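You operate a simulated robot arm through the tools that you are given. There is no shell and no other tool.

You run a simulated robot arm. Do the job below in one go: nothing can be reset, and whatever is moved stays where it is left.

## Task
Slide the rack module home on the rails and tighten both thumb screws.

It is judged by the outcome, as a careful person would: the job done as asked, and still so three seconds after it is handed in. It fails if anything else is knocked over, pushed out of place, dropped, spilled or broken.

## Robot
A 6-joint arm with a fingered hand, fixed in place. Base frame: the origin is on the floor under the middle of its stand, x ahead of it, y to its left, z up; the work surface is at about z = 760. Units: mm, rad, N and s.
With the tool pointing down near the work surface it reaches from about 500 to 960 mm from the base axis. Its first joint turns from -2.897 to 2.897 rad. Payload 5 kg.
Tool frame: the origin (TCP) lies between the finger pads and is the grasp point; the fingertips stand 43 mm ahead of it; z points along the fingers, y is the line along which they close. The gripper opens to 144 mm; its body begins 50 mm behind the TCP. The gripper is a hand of 5 fingers: y runs from the thumb to the fingers, the wrist lies at [-21, -133, -233] in the tool frame.
Orientation is told as [roll, pitch, yaw] about the base's x, y, z axes, in that order, counted from this pose: with the fingers straight down and the wrist toward the robot, the tool's x, y and z point along [0, 1, 0], [1, 0, 0] and [0, 0, -1] of the base frame.

## Interface
- The arm moves only by the tool nudge_tool. Its argument "series" is a list of rows, each a list of 2 entries, a list of its own where there are three numbers: the shift along the tool's x, y, z in mm, then the turn, a rotation vector about the tool's x, y, z in rad. In form: [[[dx, dy, dz], [rx, ry, rz]], ...]. A call has 1 to 20 rows; each row shifts and turns the commanded pose from where the row before left it, along the tool's axes as they then stand. Rows are played at 5 a second. More than 50 mm and 0.15 rad between two rows, and nothing of the call is played. Where a pose cannot be reached the arm comes as near as it can. A force on the tool above 40 N (or 10 N above the force at the start of the call, whichever is more), or a blocked arm, ends the call early, and 0.2 s more pass. In this call time passes only in rows, and 0.2 s behind the last. The reply holds the time, the measured pose of the TCP, the force on the tool along the base axes, the opening and the grip force, in the units named above and with some noise, with the torque about the TCP (base axes, N m) and any sound that the robot's microphone picked up.
- Cameras (640 x 400 px; columns grow to the right, rows downward): "scene" is fixed at [399.2, -649, 1588.4]; the picture's right is [0.34, -0.94, 0.00], its down [-0.94, -0.34, -0.07] and it looks along [0.06, 0.02, -1.00] (base axes); focal length 299 px, centre (320, 200). "wrist" rides on the gripper at [86, -108, -168] in the tool frame; the picture's right is [-0.80, 0.28, -0.53], its down [-0.54, -0.73, 0.42] and it looks along [-0.27, 0.63, 0.73] (tool axes); focal length 275 px, centre (320, 200). There is no depth. A picture from a camera that has moved, and an enlarged one, comes with that camera's place and axes in the base frame and with its lens.
- camera(camera): a new picture of that camera. No time passes.
- slide_trunk(by): slides the trunk up (or, below 0, down) by that many mm; the arm rides with it, the base frame stays. It gives what a move gives, with no picture.
- move_fingers(index, middle, ring, little, thumb_bend, thumb_turn): sets how far each is bent, from 0 (flat) to 1 (curled in); at 0.3 the hand is open as for a grip, at 0.7 the pads meet at the TCP. One left out holds its place. A second passes; each finger stops where it meets its share of the squeeze, and holds until it gets a number again. It is the only way to open and close the hand. It gives what a move gives, with no picture; readings hold the bend of each and the force on index, middle, ring, little, thumb and palm. thumb_turn goes from beside the hand (0) to across from the fingers (1), as for a grip.
- zoom(camera, box): a new picture of the part [left, top, right, bottom] of that camera's present view, enlarged. No time passes.
- sign_off(): hands the job in; it is judged then, once.

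Nothing tells you positions but the pictures and the camera data. Unless the task says otherwise, let go and move clear before handing in.

The tools are called after "Call:" as a command line: name --argument value ..., lists and objects as JSON in quotes. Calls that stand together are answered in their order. nudge_tool: Moves the arm, as the interface text tells. Its arguments: {"type":"object","properties":{"series":{"type":"array"}},"required":["series"]} The other tools are called the same way: slide_trunk (by) moves the trunk up or down; move_fingers (index, middle, ring, little, thumb_bend, thumb_turn) moves the fingers one by one; camera (camera) takes a picture; zoom (camera, box) takes an enlarged picture of a part of a camera's view; sign_off () hands the job in.

At the start:

```text
time: 0.0
position: [433.8, -444.6, 1068.1]
orientation: [0.0, -0.001, 0.0]
ft_force: [-0.6, -0.5, 0.4]
ft_torque: [-0.01, -0.03, -0.01]
finger_gap: 143.7
gripper_force: 0.0
shape: jaw
bend: [0.3, 0.3, 0.3, 0.3, 0.3, 0.98]
finger forces: [0.0, 0.0, 0.1, 0.0, 0.0, 0.0]
trunk travel left (down, up): [-425.0, 165.0]
```

scene: 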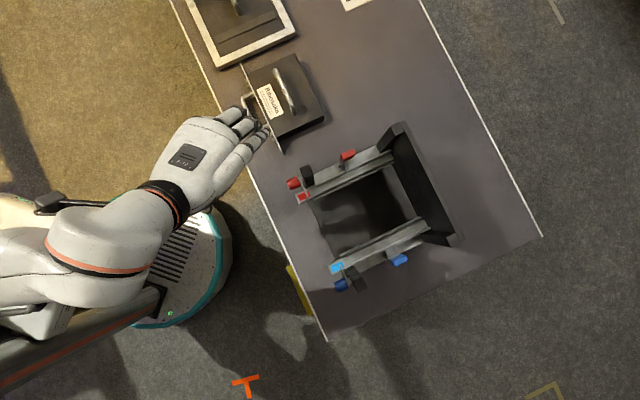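
wrist: 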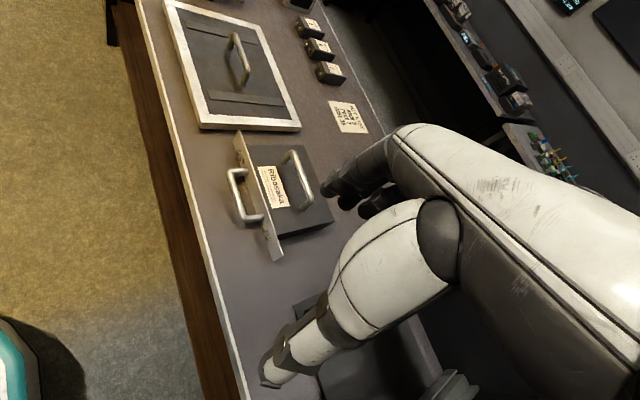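

I see a table with a rack frame (red and blue marks on two rails) and a module with a top handle and a front handle sitting beside it. I'll look more closely before moving.

Call:
zoom --camera "scene" --box '[220, 30, 380, 160]'

Call:
zoom --camera "scene" --box '[270, 110, 470, 310]'

Call:
zoom --camera "wrist" --box '[200, 100, 360, 280]'

Call:
zoom --camera "wrist" --box '[220, 260, 520, 400]'

```text
3.08 times, centred on (300, 95) of scene
camera zoom: at [399.2, -649.0, 1588.4], right [0.34, -0.94, 0.0], down [-0.94, -0.34, -0.07], along [0.06, 0.02, -1.0], focal length 919 px, centre (382, 523)
```

zoom: 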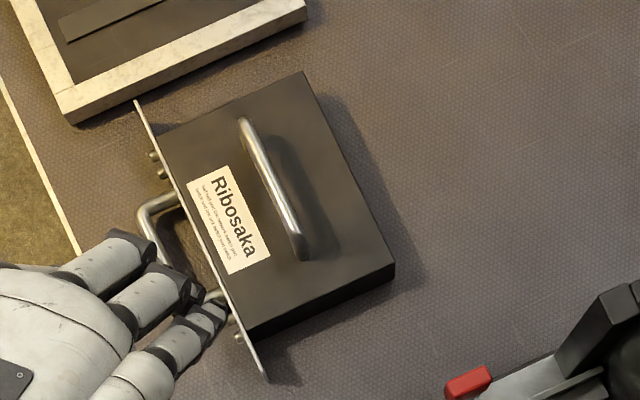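

```text
2.00 times, centred on (370, 210) of scene
camera zoom: at [399.2, -649.0, 1588.4], right [0.34, -0.94, 0.0], down [-0.94, -0.34, -0.07], along [0.06, 0.02, -1.0], focal length 597 px, centre (220, 180)
```

zoom: 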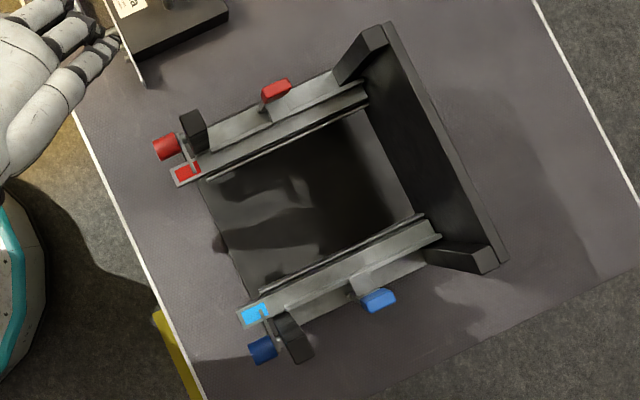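

```text
2.22 times, centred on (280, 190) of wrist
camera zoom: at [325.3, -358.1, 1235.6], right [0.28, -0.8, 0.53], down [-0.73, -0.54, -0.42], along [0.63, -0.27, -0.73], focal length 612 px, centre (409, 222)
```

zoom: 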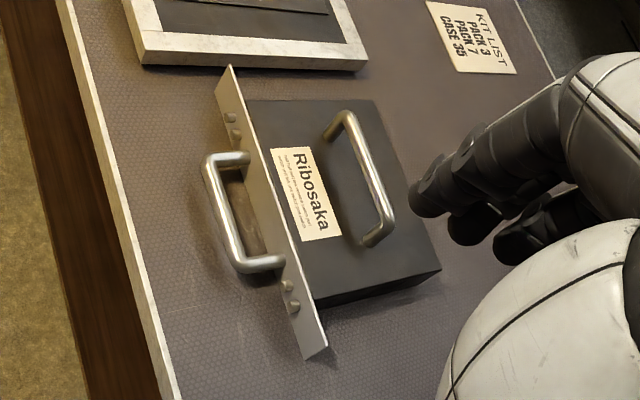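

```text
2.13 times, centred on (370, 330) of wrist
camera zoom: at [325.3, -358.1, 1235.6], right [0.28, -0.8, 0.53], down [-0.73, -0.54, -0.42], along [0.63, -0.27, -0.73], focal length 587 px, centre (213, -77)
```

zoom: 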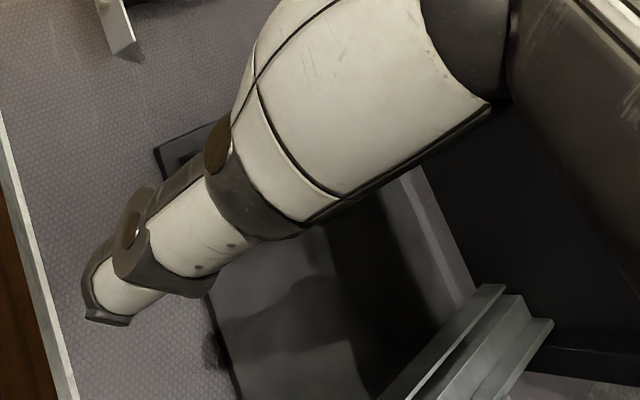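

The scene view is still coarse, so I'll enlarge the rail fronts, the knobs and the module's front before I decide how they fit together.

Call:
zoom --camera "scene" --box '[280, 140, 340, 210]'

Call:
zoom --camera "scene" --box '[320, 245, 420, 300]'

Call:
zoom --camera "scene" --box '[330, 120, 460, 250]'

Call:
zoom --camera "wrist" --box '[220, 130, 290, 270]'

Call:
zoom --camera "scene" --box '[170, 0, 430, 100]'

```text
5.71 times, centred on (310, 175) of scene
camera zoom: at [399.2, -649.0, 1588.4], right [0.34, -0.94, 0.0], down [-0.94, -0.34, -0.07], along [0.06, 0.02, -1.0], focal length 1707 px, centre (377, 343)
```

zoom: 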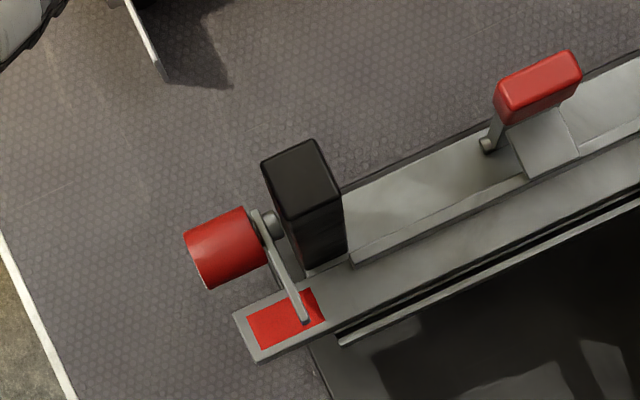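

```text
6.40 times, centred on (370, 272) of scene
camera zoom: at [399.2, -649.0, 1588.4], right [0.34, -0.94, 0.0], down [-0.94, -0.34, -0.07], along [0.06, 0.02, -1.0], focal length 1912 px, centre (0, -264)
```

zoom: 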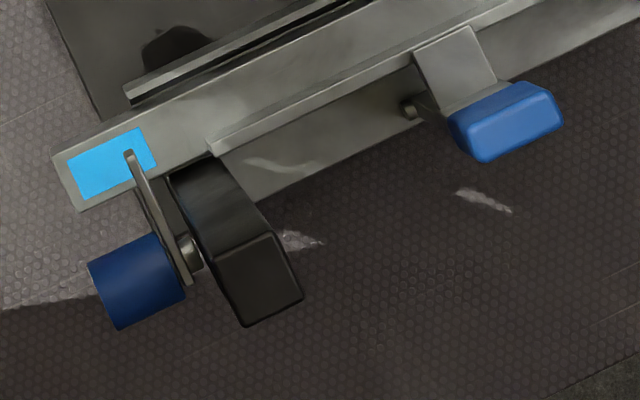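

```text
3.08 times, centred on (395, 185) of scene
camera zoom: at [399.2, -649.0, 1588.4], right [0.34, -0.94, 0.0], down [-0.94, -0.34, -0.07], along [0.06, 0.02, -1.0], focal length 919 px, centre (89, 246)
```

zoom: 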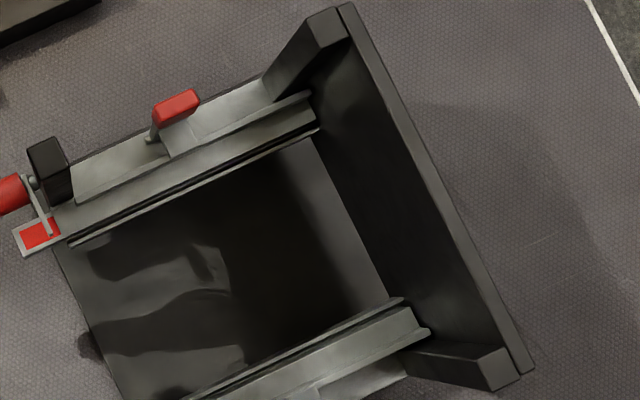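

```text
2.86 times, centred on (255, 200) of wrist
camera zoom: at [325.3, -358.1, 1235.6], right [0.28, -0.8, 0.53], down [-0.73, -0.54, -0.42], along [0.63, -0.27, -0.73], focal length 786 px, centre (506, 200)
```

zoom: 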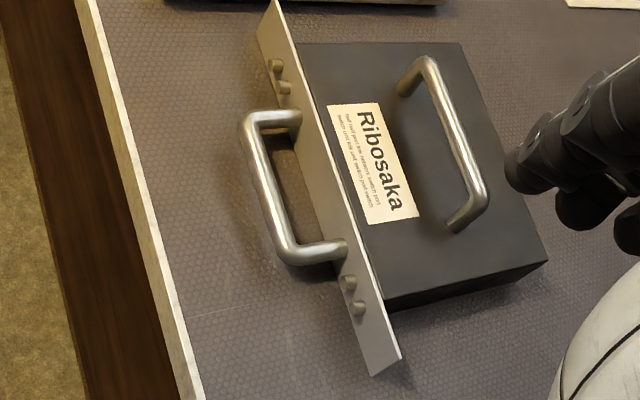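

```text
2.46 times, centred on (300, 50) of scene
camera zoom: at [399.2, -649.0, 1588.4], right [0.34, -0.94, 0.0], down [-0.94, -0.34, -0.07], along [0.06, 0.02, -1.0], focal length 735 px, centre (369, 569)
```

zoom: 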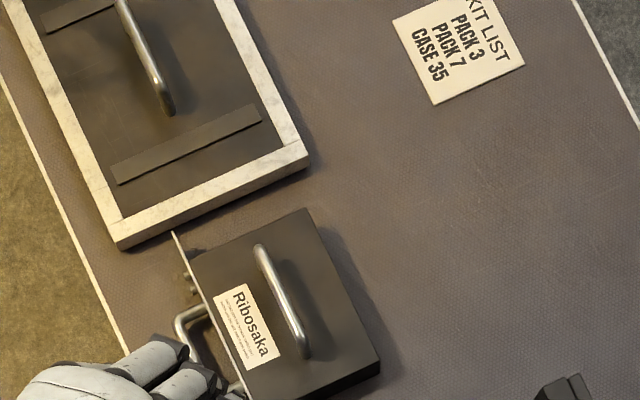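

The module needs to be lifted by its top handle onto the rails, pushed back, and then the red and blue front knobs have swinging strips that look like clamps. I'll turn the hand to line up with the rails (about -45° yaw) and look with the wrist camera.

Call:
nudge_tool --series '[[[0, 0, 0], [0, 0, 0.131]], [[0, 0, 0], [0, 0, 0.131]], [[0, 0, 0], [0, 0, 0.131]], [[0, 0, 0], [0, 0, 0.131]], [[0, 0, 0], [0, 0, 0.131]], [[0, 0, 0], [0, 0, 0.13]]]'

Call:
camera --camera "wrist"

Call:
camera --camera "scene"

```text
time: 1.4
position: [433.7, -443.7, 1068.6]
orientation: [-0.002, -0.001, -0.786]
ft_force: [0.4, -0.6, 0.0]
ft_torque: [0.0, 0.0, -0.01]
finger_gap: 144.1
gripper_force: 0.0
shape: jaw
bend: [0.3, 0.3, 0.3, 0.3, 0.3, 0.98]
finger forces: [0.0, 0.0, 0.0, 0.1, 0.1, 0.0]
trunk travel left (down, up): [-425.0, 165.0]
```

```text
taken
camera wrist: at [417.9, -306.6, 1235.5], right [-0.36, -0.76, 0.54], down [-0.9, 0.13, -0.42], along [0.25, -0.63, -0.73], focal length 275 px, centre (320, 200)
```

wrist: 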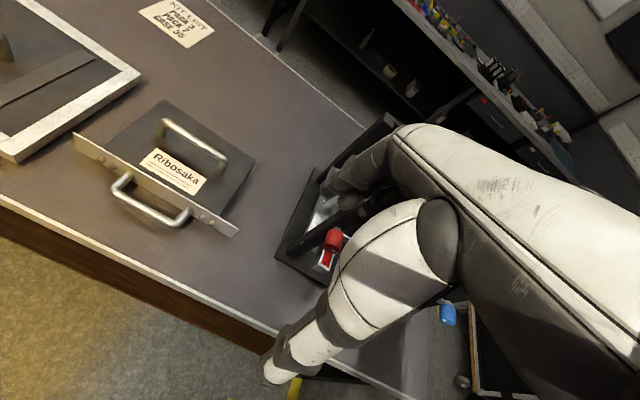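

```text
taken
```

scene: 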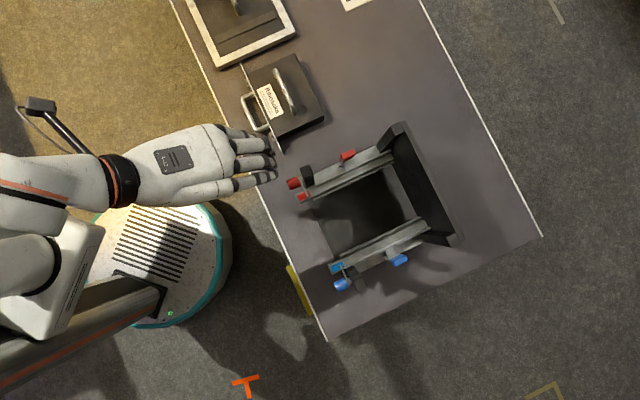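

The module is well visible; the rack is hidden by the hand. I'll shift sideways toward -x of the tool, staying high, to view the rack with the wrist camera.

Call:
nudge_tool --series '[[[-40, 0, 0], [0, 0, 0]], [[-40, 0, 0], [0, 0, 0]], [[-40, 0, 0], [0, 0, 0]], [[-40, 0, 0], [0, 0, 0]], [[-40, 0, 0], [0, 0, 0]], [[-40, 0, 0], [0, 0, 0]], [[-40, 0, 0], [0, 0, 0]]]'

Call:
camera --camera "wrist"

Call:
camera --camera "scene"

```text
time: 3.0
position: [236.3, -642.4, 1066.8]
orientation: [0.0, 0.0, -0.786]
ft_force: [-0.4, 0.1, -0.5]
ft_torque: [-0.02, 0.01, -0.05]
finger_gap: 143.6
gripper_force: 0.0
shape: jaw
bend: [0.3, 0.3, 0.3, 0.3, 0.3, 0.98]
finger forces: [0.1, 0.0, 0.1, 0.0, 0.0, 0.0]
trunk travel left (down, up): [-425.0, 165.0]
```

```text
taken
camera wrist: at [220.1, -503.6, 1234.6], right [-0.36, -0.76, 0.53], down [-0.9, 0.13, -0.42], along [0.25, -0.63, -0.73], focal length 275 px, centre (320, 200)
```

wrist: 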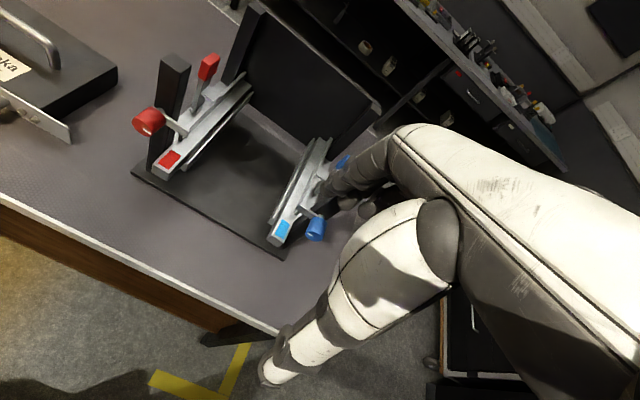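

```text
taken
```

scene: 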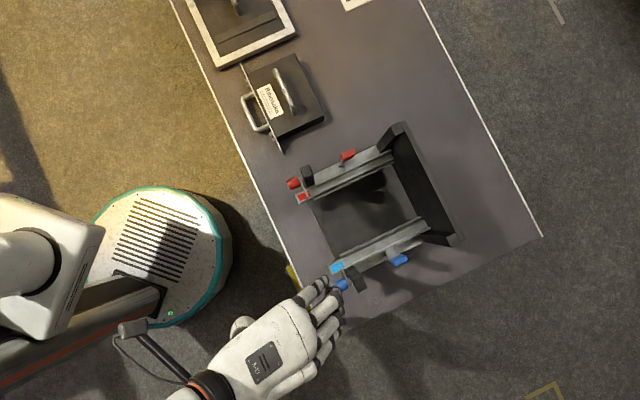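

Call:
zoom --camera "wrist" --box '[120, 0, 380, 260]'

Call:
zoom --camera "wrist" --box '[125, 40, 255, 185]'

Call:
zoom --camera "wrist" --box '[250, 130, 360, 260]'

```text
1.54 times, centred on (250, 130) of wrist
camera zoom: at [220.1, -503.6, 1234.6], right [-0.36, -0.76, 0.53], down [-0.9, 0.13, -0.42], along [0.25, -0.63, -0.73], focal length 424 px, centre (428, 308)
```

zoom: 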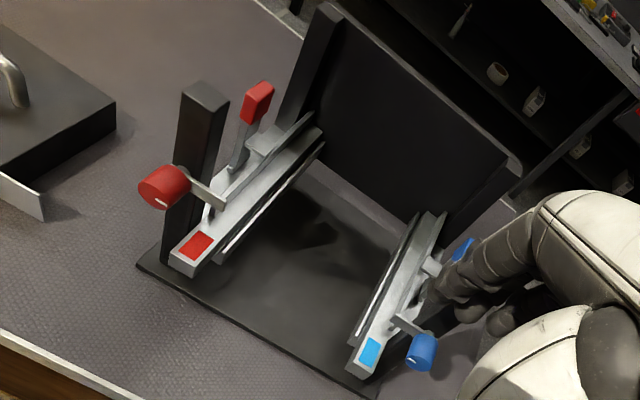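

```text
2.76 times, centred on (190, 112) of wrist
camera zoom: at [220.1, -503.6, 1234.6], right [-0.36, -0.76, 0.53], down [-0.9, 0.13, -0.42], along [0.25, -0.63, -0.73], focal length 759 px, centre (679, 441)
```

zoom: 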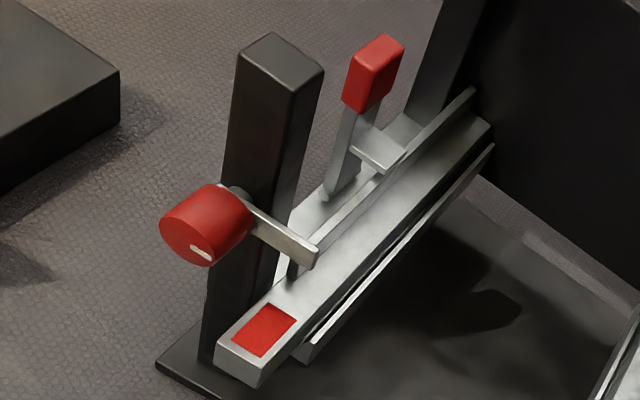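

```text
3.08 times, centred on (305, 195) of wrist
camera zoom: at [220.1, -503.6, 1234.6], right [-0.36, -0.76, 0.53], down [-0.9, 0.13, -0.42], along [0.25, -0.63, -0.73], focal length 847 px, centre (366, 215)
```

zoom: 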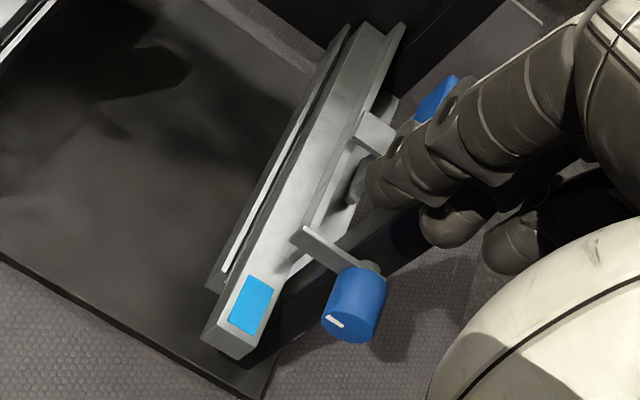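

I now take the rack as two rails at about z≈870, aligned with base yaw −45°, with knobs near z≈935 whose strips stand clear above where the faceplate will pass. I'll tilt the hand and drop in front of the rack to get a low view of the rails, levers and knobs.

Call:
nudge_tool --series '[[[40, -12, 0], [0, 0, 0]], [[40, -12, 0], [0, 0, 0]], [[40, -12, 0], [0, 0, 0]], [[20, 0, 0], [0, 0, 0]], [[0, 0, 40], [0, 0, 0]], [[0, 0, 40], [0, 0, 0]], [[0, 0, 40], [0, 0, 0]], [[0, 0, 28], [0, 0, 0]], [[0, 0, 0], [-0.125, 0, 0]], [[0, 0, 0], [-0.125, 0, 0]], [[0, 0, 0], [-0.125, 0, 0]], [[0, 0, 0], [-0.125, 0, 0]]]'

Call:
camera --camera "wrist"

```text
time: 5.6
position: [307.4, -519.1, 919.1]
orientation: [0.001, -0.501, -0.786]
ft_force: [-0.6, 0.3, 0.2]
ft_torque: [-0.01, 0.03, 0.04]
finger_gap: 143.8
gripper_force: 0.0
shape: jaw
bend: [0.3, 0.3, 0.3, 0.3, 0.3, 0.98]
finger forces: [0.0, 0.1, 0.1, 0.0, 0.0, 0.1]
trunk travel left (down, up): [-425.0, 165.0]
```

```text
taken
camera wrist: at [246.1, -333.1, 1014.3], right [-0.57, -0.56, 0.6], down [-0.69, -0.08, -0.72], along [0.45, -0.83, -0.34], focal length 275 px, centre (320, 200)
```

wrist: 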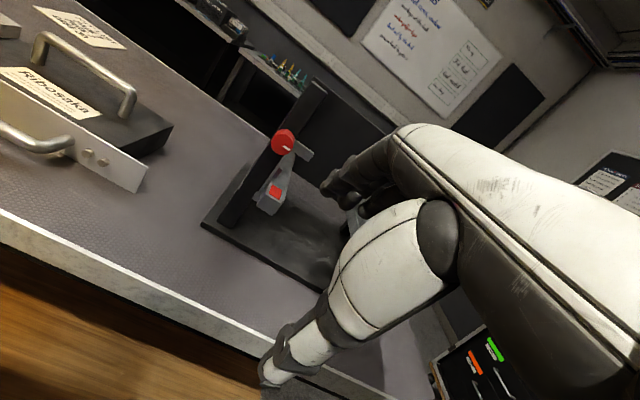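

Call:
zoom --camera "wrist" --box '[190, 60, 350, 270]'

Call:
zoom --camera "wrist" --box '[0, 20, 190, 210]'

Call:
zoom --camera "wrist" --box '[240, 110, 330, 220]'

```text
1.90 times, centred on (270, 165) of wrist
camera zoom: at [246.1, -333.1, 1014.3], right [-0.57, -0.56, 0.6], down [-0.69, -0.08, -0.72], along [0.45, -0.83, -0.34], focal length 524 px, centre (415, 267)
```

zoom: 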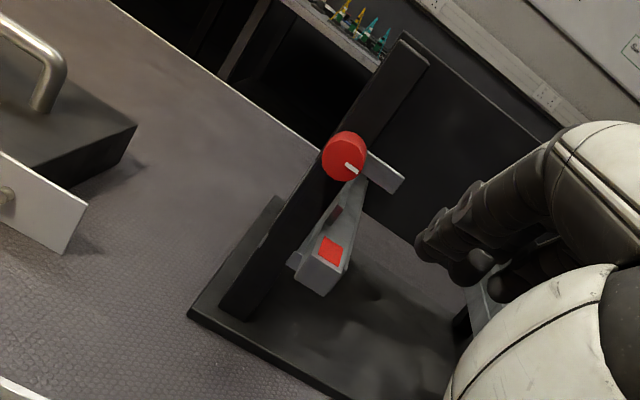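

```text
2.11 times, centred on (95, 115) of wrist
camera zoom: at [246.1, -333.1, 1014.3], right [-0.57, -0.56, 0.6], down [-0.69, -0.08, -0.72], along [0.45, -0.83, -0.34], focal length 580 px, centre (794, 379)
```

zoom: 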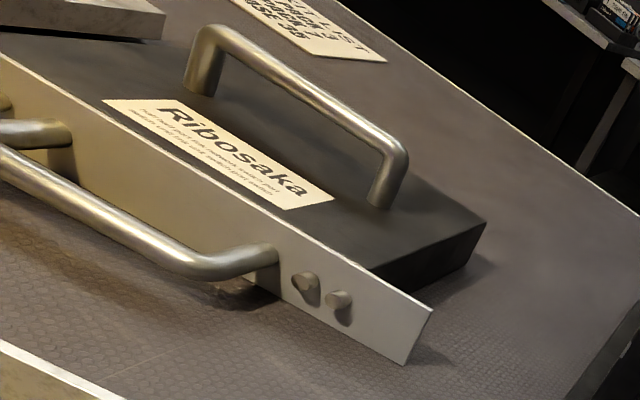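

```text
3.64 times, centred on (285, 165) of wrist
camera zoom: at [246.1, -333.1, 1014.3], right [-0.57, -0.56, 0.6], down [-0.69, -0.08, -0.72], along [0.45, -0.83, -0.34], focal length 1001 px, centre (447, 327)
```

zoom: 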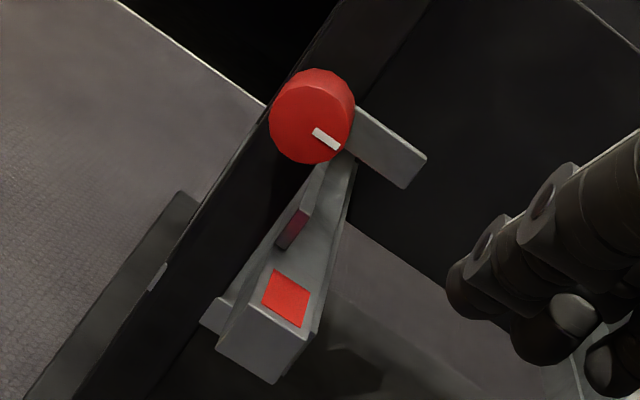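

The module's faceplate is about 264 × 44 mm and should pass under the knob strips. Before inserting anything I want to see whether the side levers' lugs intrude into the box path, so I'll view the rails from above with the hand held to the side.

Call:
nudge_tool --series '[[[0, 28, -22], [0, 0, 0]], [[0, 28, -22], [0, 0, 0]], [[0, 28, -22], [0, 0, 0]], [[0, 28, -22], [0, 0, 0]], [[-35, 0, 0], [0, 0, 0]], [[-35, 0, 0], [0, 0, 0]], [[-35, 0, 0], [0, 0, 0]], [[-35, 0, 0], [0, 0, 0]]]'

Call:
camera --camera "wrist"

Call:
zoom --camera "wrist" --box '[130, 40, 330, 250]'

```text
time: 7.4
position: [248.6, -657.8, 1050.7]
orientation: [0.001, -0.499, -0.784]
ft_force: [-0.5, -0.2, 0.1]
ft_torque: [-0.01, -0.01, -0.01]
finger_gap: 144.1
gripper_force: 0.0
shape: jaw
bend: [0.3, 0.3, 0.3, 0.3, 0.3, 0.98]
finger forces: [0.1, 0.0, 0.0, 0.1, 0.0, 0.0]
trunk travel left (down, up): [-425.0, 165.0]
```

```text
taken
camera wrist: at [185.5, -471.8, 1146.3], right [-0.57, -0.56, 0.6], down [-0.69, -0.08, -0.72], along [0.45, -0.83, -0.34], focal length 275 px, centre (320, 200)
```

wrist: 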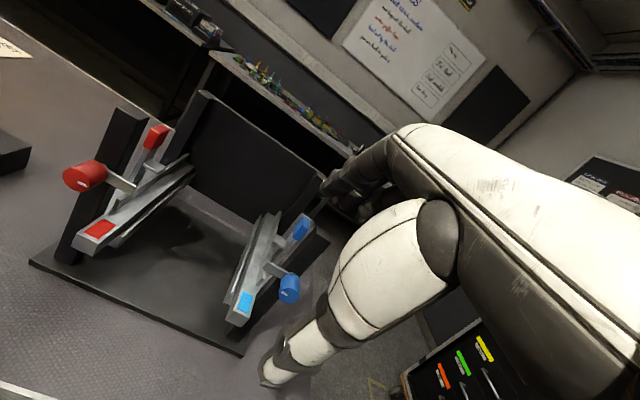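

```text
1.90 times, centred on (230, 145) of wrist
camera zoom: at [185.5, -471.8, 1146.3], right [-0.57, -0.56, 0.6], down [-0.69, -0.08, -0.72], along [0.45, -0.83, -0.34], focal length 524 px, centre (491, 305)
```

zoom: 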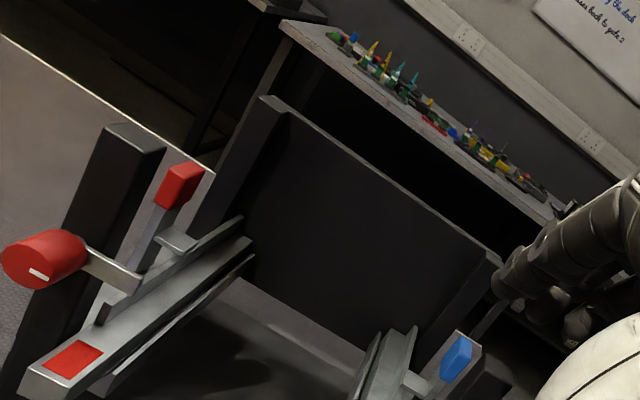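

Call:
zoom --camera "wrist" --box '[50, 110, 200, 270]'

Call:
zoom --camera "wrist" --box '[220, 200, 330, 340]'

Call:
zoom --camera "wrist" --box '[120, 115, 200, 200]'

```text
2.50 times, centred on (125, 190) of wrist
camera zoom: at [185.5, -471.8, 1146.3], right [-0.57, -0.56, 0.6], down [-0.69, -0.08, -0.72], along [0.45, -0.83, -0.34], focal length 688 px, centre (808, 225)
```

zoom: 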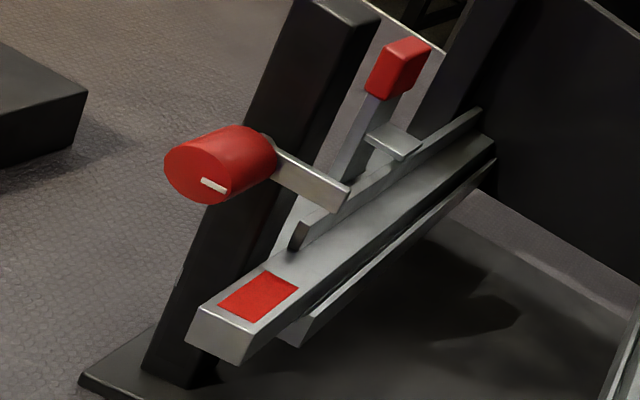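

```text
2.86 times, centred on (275, 270) of wrist
camera zoom: at [185.5, -471.8, 1146.3], right [-0.57, -0.56, 0.6], down [-0.69, -0.08, -0.72], along [0.45, -0.83, -0.34], focal length 786 px, centre (449, 0)
```

zoom: 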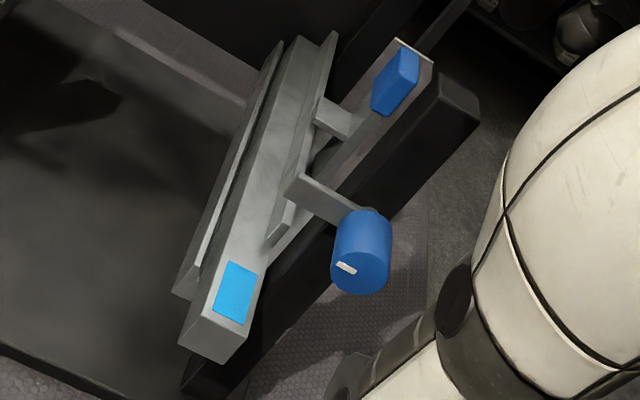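

```text
4.71 times, centred on (160, 158) of wrist
camera zoom: at [185.5, -471.8, 1146.3], right [-0.57, -0.56, 0.6], down [-0.69, -0.08, -0.72], along [0.45, -0.83, -0.34], focal length 1295 px, centre (1073, 400)
```

zoom: 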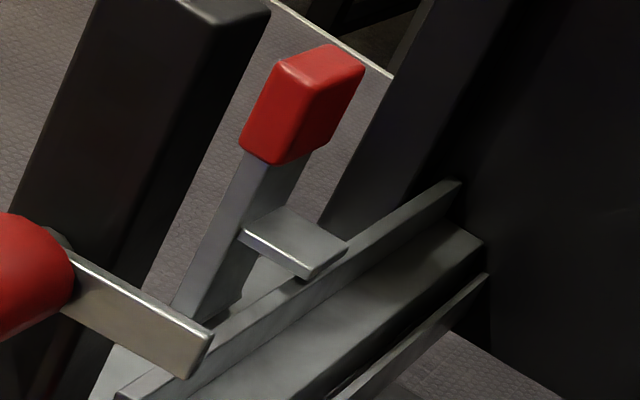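

The lever lugs sit over the rail lips at about ±100 mm from centre, outside the box's ±96 mm, so they shouldn't block it. Next I'll level the hand, rise, and travel over to the module's top handle (centre about a=799, b=166 in rail axes, bar near z≈843).

Call:
nudge_tool --series '[[[0, 0, 0], [0.125, 0, 0]], [[0, 0, 0], [0.125, 0, 0]], [[0, 0, 0], [0.125, 0, 0]], [[0, 0, 0], [0.125, 0, 0]], [[0, 0, -40], [0, 0, 0]], [[0, 0, -40], [0, 0, 0]], [[45, 0, 0], [0, 0, 0]], [[45, 0, 0], [0, 0, 0]], [[45, 0, 0], [0, 0, 0]], [[45, 0, 0], [0, 0, 0]], [[45, 0, 0], [0, 0, 0]], [[45, 0, 0], [0, 0, 0]], [[45, 0, 0], [0, 0, 0]], [[45, 0, 0], [0, 0, 0]], [[45, 20, 0], [0, 0, 0]], [[50, 0, 0], [0, 0, 0]], [[0, 45, 0], [0, 0, 0]], [[0, 45, 0], [0, 0, 0]], [[0, 45, 0], [0, 0, 0]]]'

Call:
move_fingers --index 0.45 --middle 0.45 --ring 0.45 --little 0.45 --thumb_bend 0.45 --thumb_turn 1.0

Call:
camera --camera "wrist"

Call:
camera --camera "scene"

```text
time: 11.4
position: [680.9, -443.0, 1128.8]
orientation: [0.001, 0.003, -0.785]
ft_force: [-0.5, -0.2, -0.1]
ft_torque: [0.01, 0.01, -0.02]
finger_gap: 144.2
gripper_force: 0.1
shape: jaw
bend: [0.3, 0.3, 0.3, 0.3, 0.3, 0.97]
finger forces: [0.0, 0.1, 0.0, 0.0, 0.0, 0.0]
trunk travel left (down, up): [-425.0, 165.0]
```

```text
time: 12.4
position: [681.1, -442.8, 1129.7]
orientation: [0.002, 0.0, -0.786]
ft_force: [0.8, 0.3, 0.4]
ft_torque: [0.0, 0.02, 0.01]
finger_gap: 97.0
gripper_force: 0.1
shape: fingers
bend: [0.45, 0.45, 0.45, 0.45, 0.45, 0.99]
finger forces: [0.0, 0.0, 0.0, 0.0, 0.0, 0.0]
trunk travel left (down, up): [-425.0, 165.0]
```

```text
taken
camera wrist: at [665.1, -305.0, 1296.7], right [-0.36, -0.76, 0.53], down [-0.9, 0.13, -0.42], along [0.25, -0.63, -0.73], focal length 275 px, centre (320, 200)
```

wrist: 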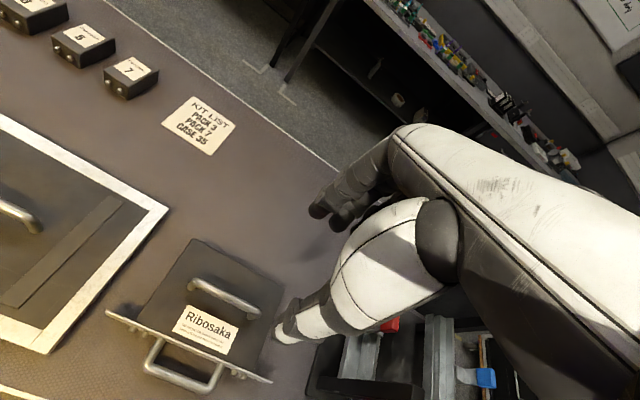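

```text
taken
```

scene: 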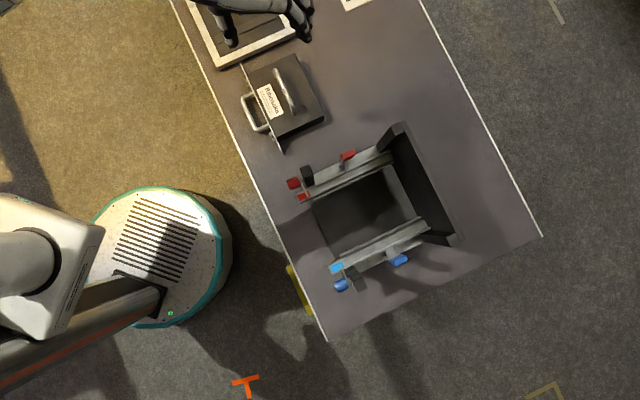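

Call:
zoom --camera "wrist" --box '[100, 230, 300, 400]'

Call:
zoom --camera "wrist" --box '[260, 120, 460, 350]'

```text
2.35 times, centred on (200, 315) of wrist
camera zoom: at [665.1, -305.0, 1296.7], right [-0.36, -0.76, 0.53], down [-0.9, 0.13, -0.42], along [0.25, -0.63, -0.73], focal length 648 px, centre (602, -71)
```

zoom: 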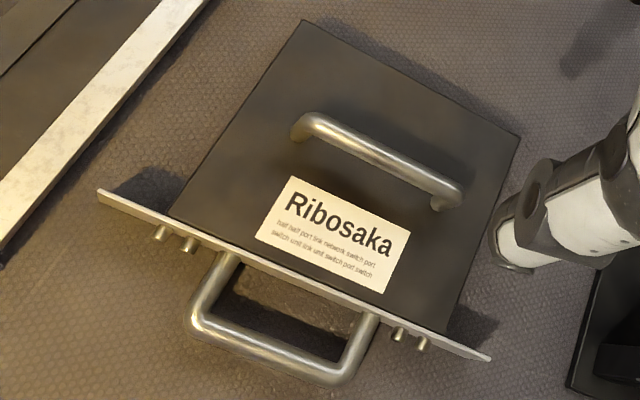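

```text
1.74 times, centred on (360, 235) of wrist
camera zoom: at [665.1, -305.0, 1296.7], right [-0.36, -0.76, 0.53], down [-0.9, 0.13, -0.42], along [0.25, -0.63, -0.73], focal length 479 px, centre (250, 139)
```

zoom: 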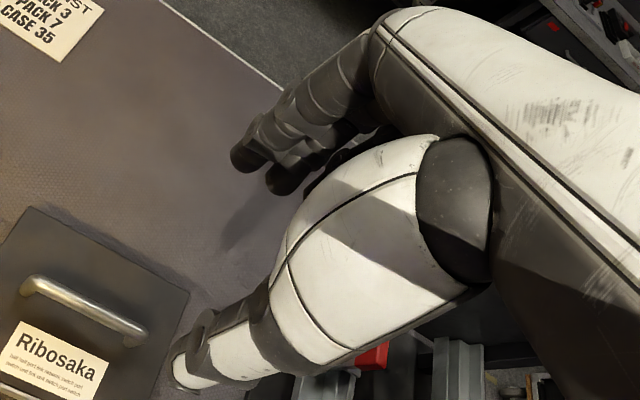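

The hand is above the handle with the fingers part-closed (97 mm gap). I'll descend most of the way and check alignment with the bar before going around it.

Call:
nudge_tool --series '[[[0, 5, 40], [0, 0, 0]], [[0, 0, 45], [0, 0, 0]], [[0, 0, 45], [0, 0, 0]], [[0, 0, 45], [0, 0, 0]], [[0, 0, 40], [0, 0, 0]]]'

Call:
camera --camera "wrist"

Call:
zoom --camera "scene" --box '[200, 0, 360, 130]'

```text
time: 13.6
position: [685.5, -447.9, 915.0]
orientation: [-0.001, 0.001, -0.786]
ft_force: [1.0, -0.3, 0.8]
ft_torque: [0.0, 0.03, -0.01]
finger_gap: 96.8
gripper_force: 0.1
shape: fingers
bend: [0.45, 0.45, 0.45, 0.45, 0.45, 0.99]
finger forces: [0.0, 0.1, 0.0, 0.0, 0.0, 0.0]
trunk travel left (down, up): [-425.0, 165.0]
```

```text
taken
camera wrist: at [669.4, -309.5, 1082.2], right [-0.36, -0.76, 0.53], down [-0.9, 0.13, -0.42], along [0.25, -0.63, -0.73], focal length 275 px, centre (320, 200)
```

wrist: 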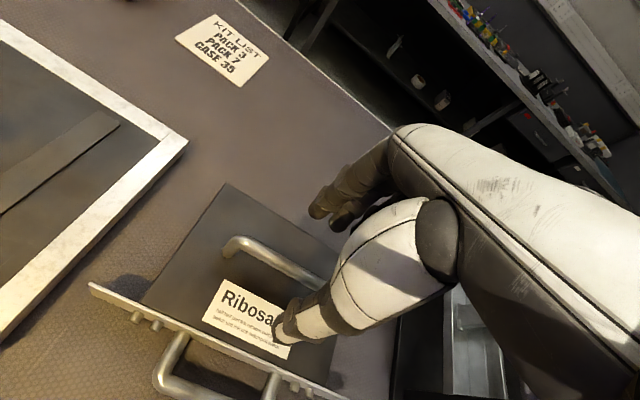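

```text
3.08 times, centred on (280, 65) of scene
camera zoom: at [399.2, -649.0, 1588.4], right [0.34, -0.94, 0.0], down [-0.94, -0.34, -0.07], along [0.06, 0.02, -1.0], focal length 919 px, centre (443, 615)
```

zoom: 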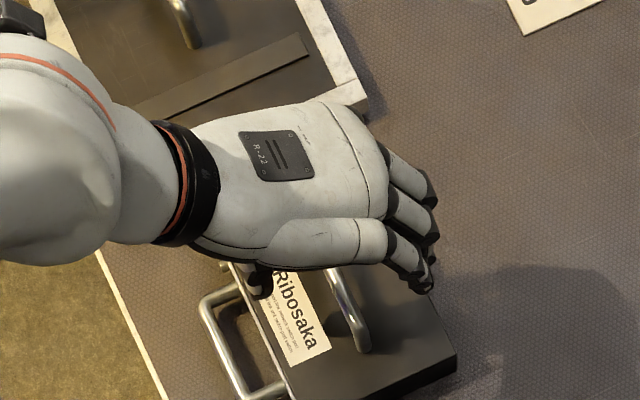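

The hand straddles the bar but sits slightly off along it, and the thumb is close to the faceplate. I'll narrow the opening and shift about 8 mm along the bar before descending further.

Call:
move_fingers --index 0.54 --middle 0.54 --ring 0.54 --little 0.54 --thumb_bend 0.54

Call:
nudge_tool --series '[[[8, 0, 20], [0, 0, 0]], [[0, 0, 15], [0, 0, 0]]]'

Call:
camera --camera "wrist"

Call:
zoom --camera "wrist" --box '[180, 160, 400, 390]'

Call:
zoom --camera "scene" --box '[230, 20, 350, 140]'

```text
time: 14.6
position: [684.4, -448.0, 915.3]
orientation: [-0.001, 0.0, -0.787]
ft_force: [-0.7, -0.2, 0.3]
ft_torque: [0.0, 0.02, -0.03]
finger_gap: 64.5
gripper_force: 0.0
shape: fingers
bend: [0.54, 0.54, 0.54, 0.54, 0.54, 1.0]
finger forces: [0.0, 0.0, 0.1, 0.1, 0.1, 0.0]
trunk travel left (down, up): [-425.0, 165.0]
```

```text
time: 15.2
position: [689.5, -441.9, 878.1]
orientation: [0.0, 0.001, -0.785]
ft_force: [-0.5, 0.0, -0.2]
ft_torque: [0.01, 0.01, 0.02]
finger_gap: 64.5
gripper_force: 0.0
shape: fingers
bend: [0.54, 0.54, 0.54, 0.54, 0.54, 1.0]
finger forces: [0.0, 0.0, 0.1, 0.0, 0.0, 0.1]
trunk travel left (down, up): [-425.0, 165.0]
```

```text
taken
camera wrist: at [674.4, -303.9, 1047.0], right [-0.36, -0.76, 0.53], down [-0.9, 0.13, -0.42], along [0.25, -0.63, -0.73], focal length 275 px, centre (320, 200)
```

wrist: 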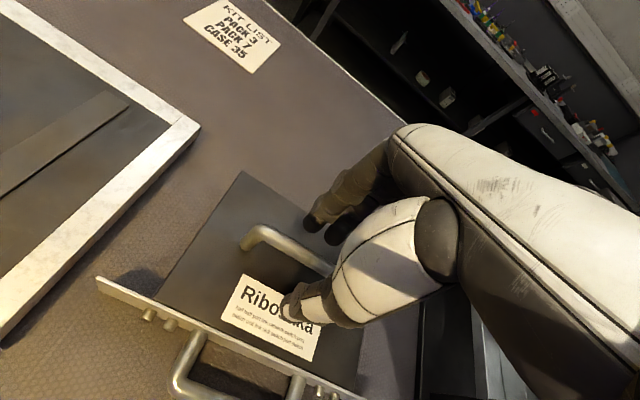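

```text
1.74 times, centred on (290, 275) of wrist
camera zoom: at [674.4, -303.9, 1047.0], right [-0.36, -0.76, 0.53], down [-0.9, 0.13, -0.42], along [0.25, -0.63, -0.73], focal length 479 px, centre (372, 70)
```

zoom: 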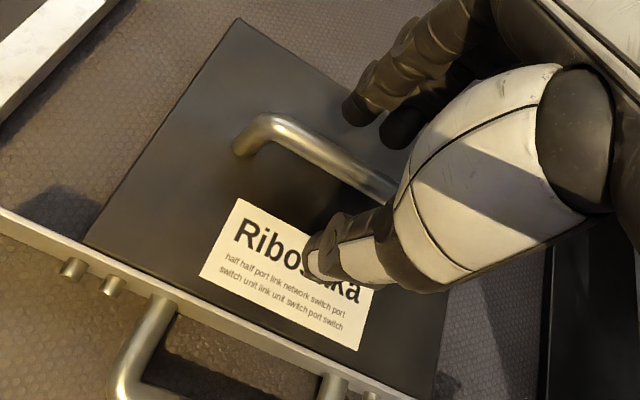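

```text
3.33 times, centred on (290, 80) of scene
camera zoom: at [399.2, -649.0, 1588.4], right [0.34, -0.94, 0.0], down [-0.94, -0.34, -0.07], along [0.06, 0.02, -1.0], focal length 996 px, centre (420, 600)
```

zoom: 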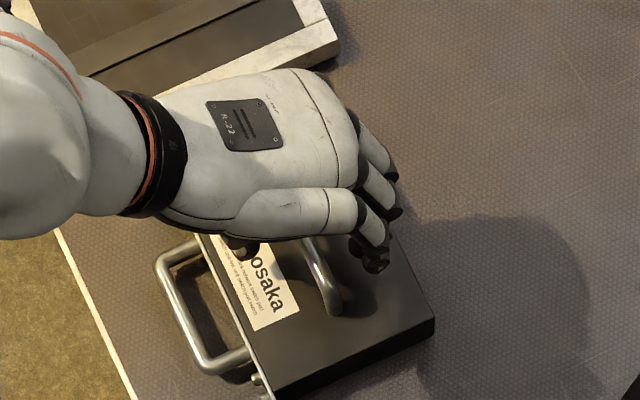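

The bar now lies centred between thumb and fingers. I'll shift 6 mm more along the bar and go down in small steps until the bar is at the grasp point.

Call:
nudge_tool --series '[[[6, 1, 8], [0, 0, 0]], [[0, 0, 8], [0, 0, 0]], [[0, 0, 5], [0, 0, 0]], [[0, 0, 4], [0, 0, 0]]]'

Call:
zoom --camera "wrist" --box '[180, 160, 400, 390]'

```text
time: 16.2
position: [696.3, -437.9, 854.2]
orientation: [-0.002, 0.0, -0.785]
ft_force: [0.4, -0.1, -0.4]
ft_torque: [0.01, -0.01, 0.0]
finger_gap: 64.6
gripper_force: 0.0
shape: fingers
bend: [0.54, 0.54, 0.54, 0.54, 0.54, 1.0]
finger forces: [0.0, 0.0, 0.0, 0.1, 0.0, 0.1]
trunk travel left (down, up): [-425.0, 165.0]
```

```text
1.74 times, centred on (290, 275) of wrist
camera zoom: at [680.3, -300.3, 1022.2], right [-0.36, -0.76, 0.53], down [-0.9, 0.13, -0.42], along [0.25, -0.63, -0.73], focal length 479 px, centre (372, 70)
```

zoom: 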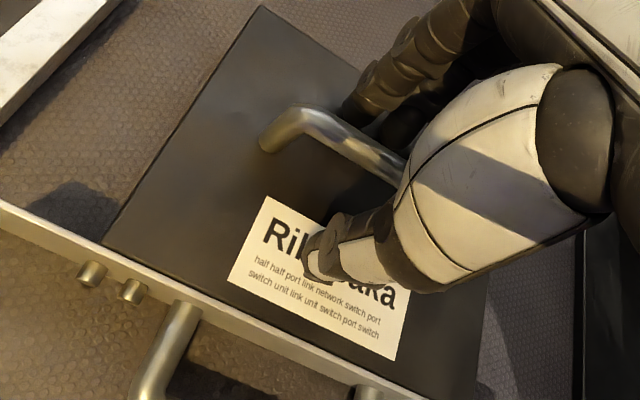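

Call:
nudge_tool --series '[[[0, 0, 2], [0, 0, 0]], [[0, 0, 2], [0, 0, 0]]]'

Call:
move_fingers --index 0.64 --middle 0.64 --ring 0.64 --little 0.64 --thumb_bend 0.64

Call:
zoom --camera "wrist" --box '[180, 160, 400, 390]'

```text
time: 16.8
position: [696.2, -438.4, 853.0]
orientation: [-0.001, -0.001, -0.785]
ft_force: [1.6, -0.2, 4.3]
ft_torque: [-0.12, -0.1, 0.02]
finger_gap: 64.4
gripper_force: 2.0
shape: fingers
bend: [0.54, 0.54, 0.54, 0.54, 0.54, 1.0]
finger forces: [0.0, 4.0, 0.1, 0.1, 0.1, 0.0]
trunk travel left (down, up): [-425.0, 165.0]
```

```text
time: 17.8
position: [695.2, -438.8, 851.2]
orientation: [0.001, 0.001, -0.787]
ft_force: [0.4, 1.0, 0.5]
ft_torque: [0.01, -0.01, 0.0]
finger_gap: 28.9
gripper_force: 0.1
shape: fingers
bend: [0.64, 0.64, 0.64, 0.64, 0.64, 1.0]
finger forces: [0.1, 0.0, 0.0, 0.1, 0.0, 0.0]
trunk travel left (down, up): [-425.0, 165.0]
```

```text
1.74 times, centred on (290, 275) of wrist
camera zoom: at [679.9, -300.7, 1019.5], right [-0.36, -0.76, 0.53], down [-0.9, 0.13, -0.42], along [0.25, -0.63, -0.73], focal length 479 px, centre (372, 70)
```

zoom: 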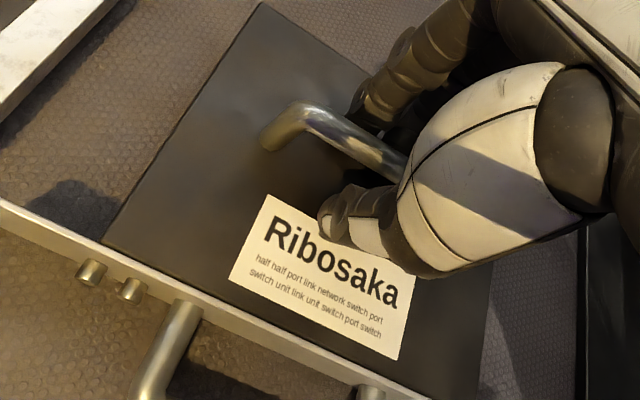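

Call:
move_fingers --index 0.8 --middle 0.8 --ring 0.8 --little 0.8 --thumb_bend 0.8

Call:
zoom --camera "wrist" --box '[180, 160, 400, 390]'

Call:
zoom --camera "scene" --box '[230, 20, 350, 140]'

```text
time: 18.8
position: [695.7, -438.0, 851.4]
orientation: [0.0, 0.0, -0.784]
ft_force: [-0.6, 1.6, -1.5]
ft_torque: [0.56, -0.47, 0.25]
finger_gap: 0.3
gripper_force: 32.8
shape: fingers
bend: [0.75, 0.76, 0.76, 0.79, 0.75, 1.0]
finger forces: [0.1, 12.3, 9.1, 5.2, 39.4, 0.0]
trunk travel left (down, up): [-425.0, 165.0]
```

```text
1.74 times, centred on (290, 275) of wrist
camera zoom: at [680.0, -300.6, 1019.2], right [-0.36, -0.76, 0.53], down [-0.9, 0.13, -0.42], along [0.25, -0.63, -0.73], focal length 479 px, centre (372, 70)
```

zoom: 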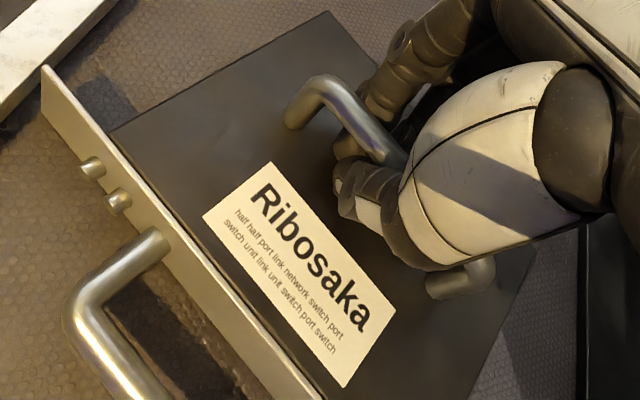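

```text
3.33 times, centred on (290, 80) of scene
camera zoom: at [399.2, -649.0, 1588.4], right [0.34, -0.94, 0.0], down [-0.94, -0.34, -0.07], along [0.06, 0.02, -1.0], focal length 996 px, centre (420, 600)
```

zoom: 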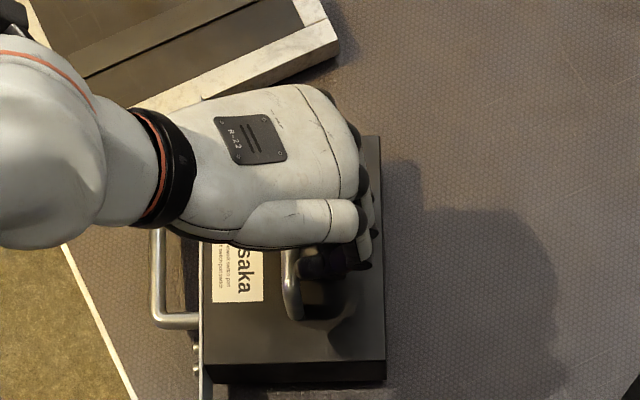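

Closing rotated the module about 25° because thumb and fingers did not oppose squarely. I'll look at the whole scene to check nothing was touched before correcting it.

Call:
camera --camera "scene"

Call:
camera --camera "wrist"

Call:
zoom --camera "scene" --box '[180, 0, 360, 140]'

```text
taken
```

scene: 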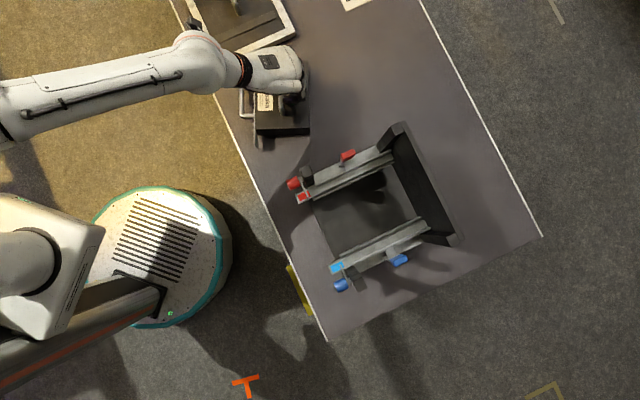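

```text
taken
camera wrist: at [680.0, -300.6, 1019.2], right [-0.36, -0.76, 0.53], down [-0.9, 0.13, -0.42], along [0.25, -0.63, -0.73], focal length 275 px, centre (320, 200)
```

wrist: 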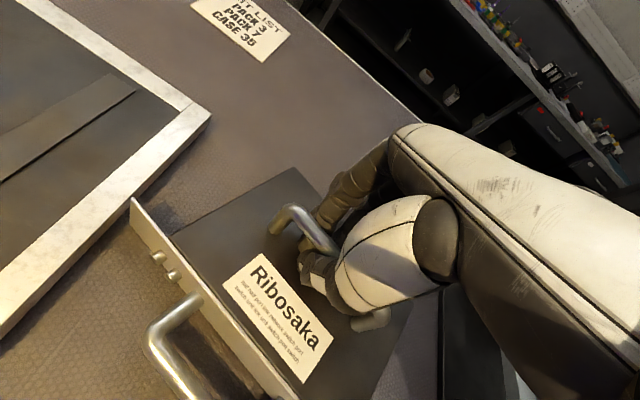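

```text
2.86 times, centred on (270, 70) of scene
camera zoom: at [399.2, -649.0, 1588.4], right [0.34, -0.94, 0.0], down [-0.94, -0.34, -0.07], along [0.06, 0.02, -1.0], focal length 853 px, centre (463, 571)
```

zoom: 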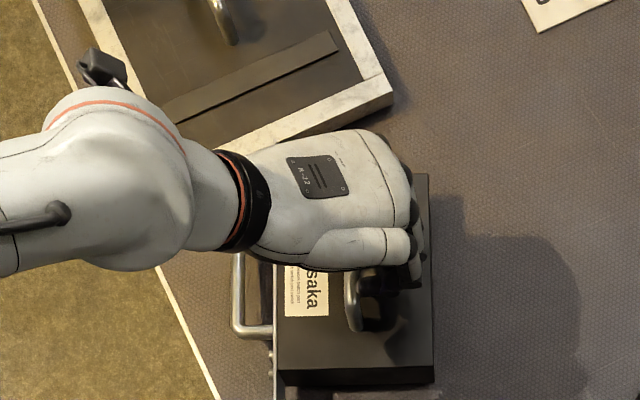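

Call:
zoom --camera "wrist" --box '[90, 130, 210, 250]'

```text
3.33 times, centred on (150, 190) of wrist
camera zoom: at [680.0, -300.6, 1019.2], right [-0.36, -0.76, 0.53], down [-0.9, 0.13, -0.42], along [0.25, -0.63, -0.73], focal length 918 px, centre (887, 233)
```

zoom: 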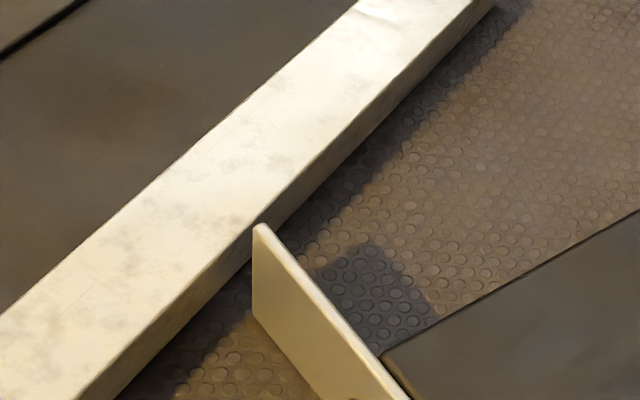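

Call:
zoom --camera "wrist" --box '[250, 180, 420, 350]'

Call:
zoom --camera "scene" --box '[255, 60, 325, 130]'

```text
2.35 times, centred on (335, 265) of wrist
camera zoom: at [680.0, -300.6, 1019.2], right [-0.36, -0.76, 0.53], down [-0.9, 0.13, -0.42], along [0.25, -0.63, -0.73], focal length 648 px, centre (285, 47)
```

zoom: 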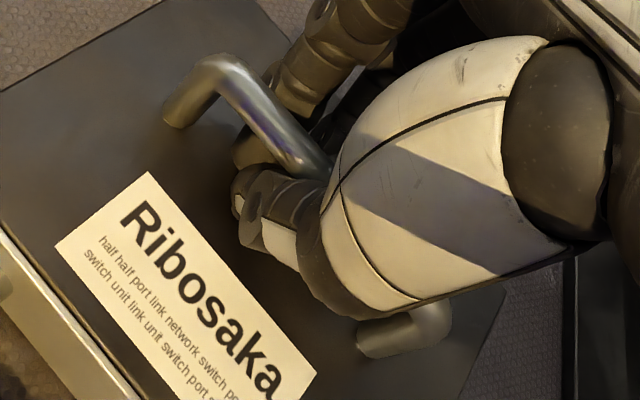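

```text
5.71 times, centred on (290, 95) of scene
camera zoom: at [399.2, -649.0, 1588.4], right [0.34, -0.94, 0.0], down [-0.94, -0.34, -0.07], along [0.06, 0.02, -1.0], focal length 1707 px, centre (491, 800)
```

zoom: 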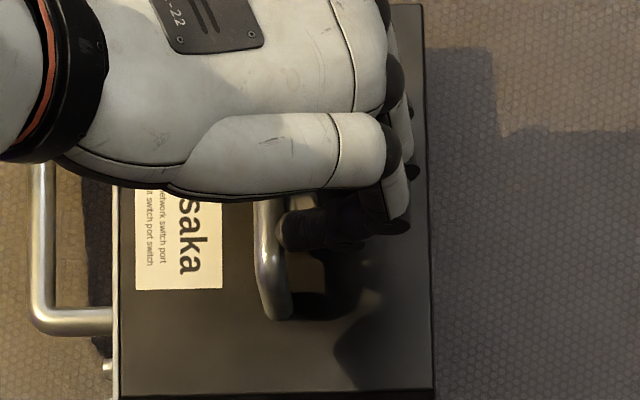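

The index and other fingers have hooked under the bar with the thumb closing from the front, which is a secure hold; the module now sits about 23° rotated relative to the hand, which I can compensate with hand yaw. I'll lift slowly and read the weight.

Call:
nudge_tool --series '[[[0, 0, -3], [0, 0, 0]], [[0, 0, -4], [0, 0, 0]], [[0, 0, -4], [0, 0, 0]], [[0, 0, -4], [0, 0, 0]]]'

Call:
camera --camera "wrist"

```text
time: 19.8
position: [696.0, -440.7, 867.0]
orientation: [0.002, 0.0, -0.786]
ft_force: [-0.4, 0.2, -5.9]
ft_torque: [0.03, -0.11, 0.05]
finger_gap: 0.2
gripper_force: 8.2
shape: fingers
bend: [0.75, 0.77, 0.77, 0.8, 0.75, 1.0]
finger forces: [0.4, 11.3, 2.6, 0.9, 0.2, 0.1]
trunk travel left (down, up): [-425.0, 165.0]
```

```text
taken
camera wrist: at [680.3, -301.5, 1034.0], right [-0.36, -0.76, 0.53], down [-0.9, 0.13, -0.42], along [0.25, -0.63, -0.73], focal length 275 px, centre (320, 200)
```

wrist: 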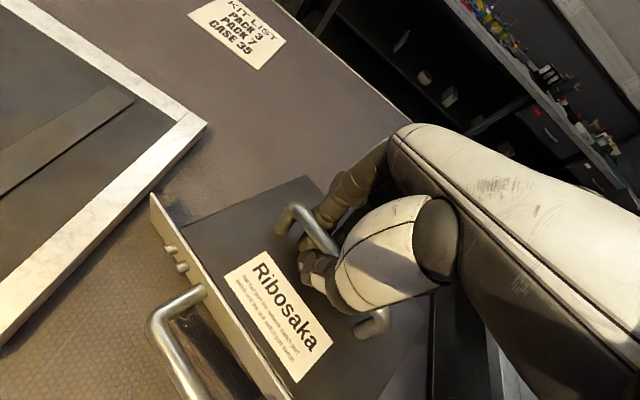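

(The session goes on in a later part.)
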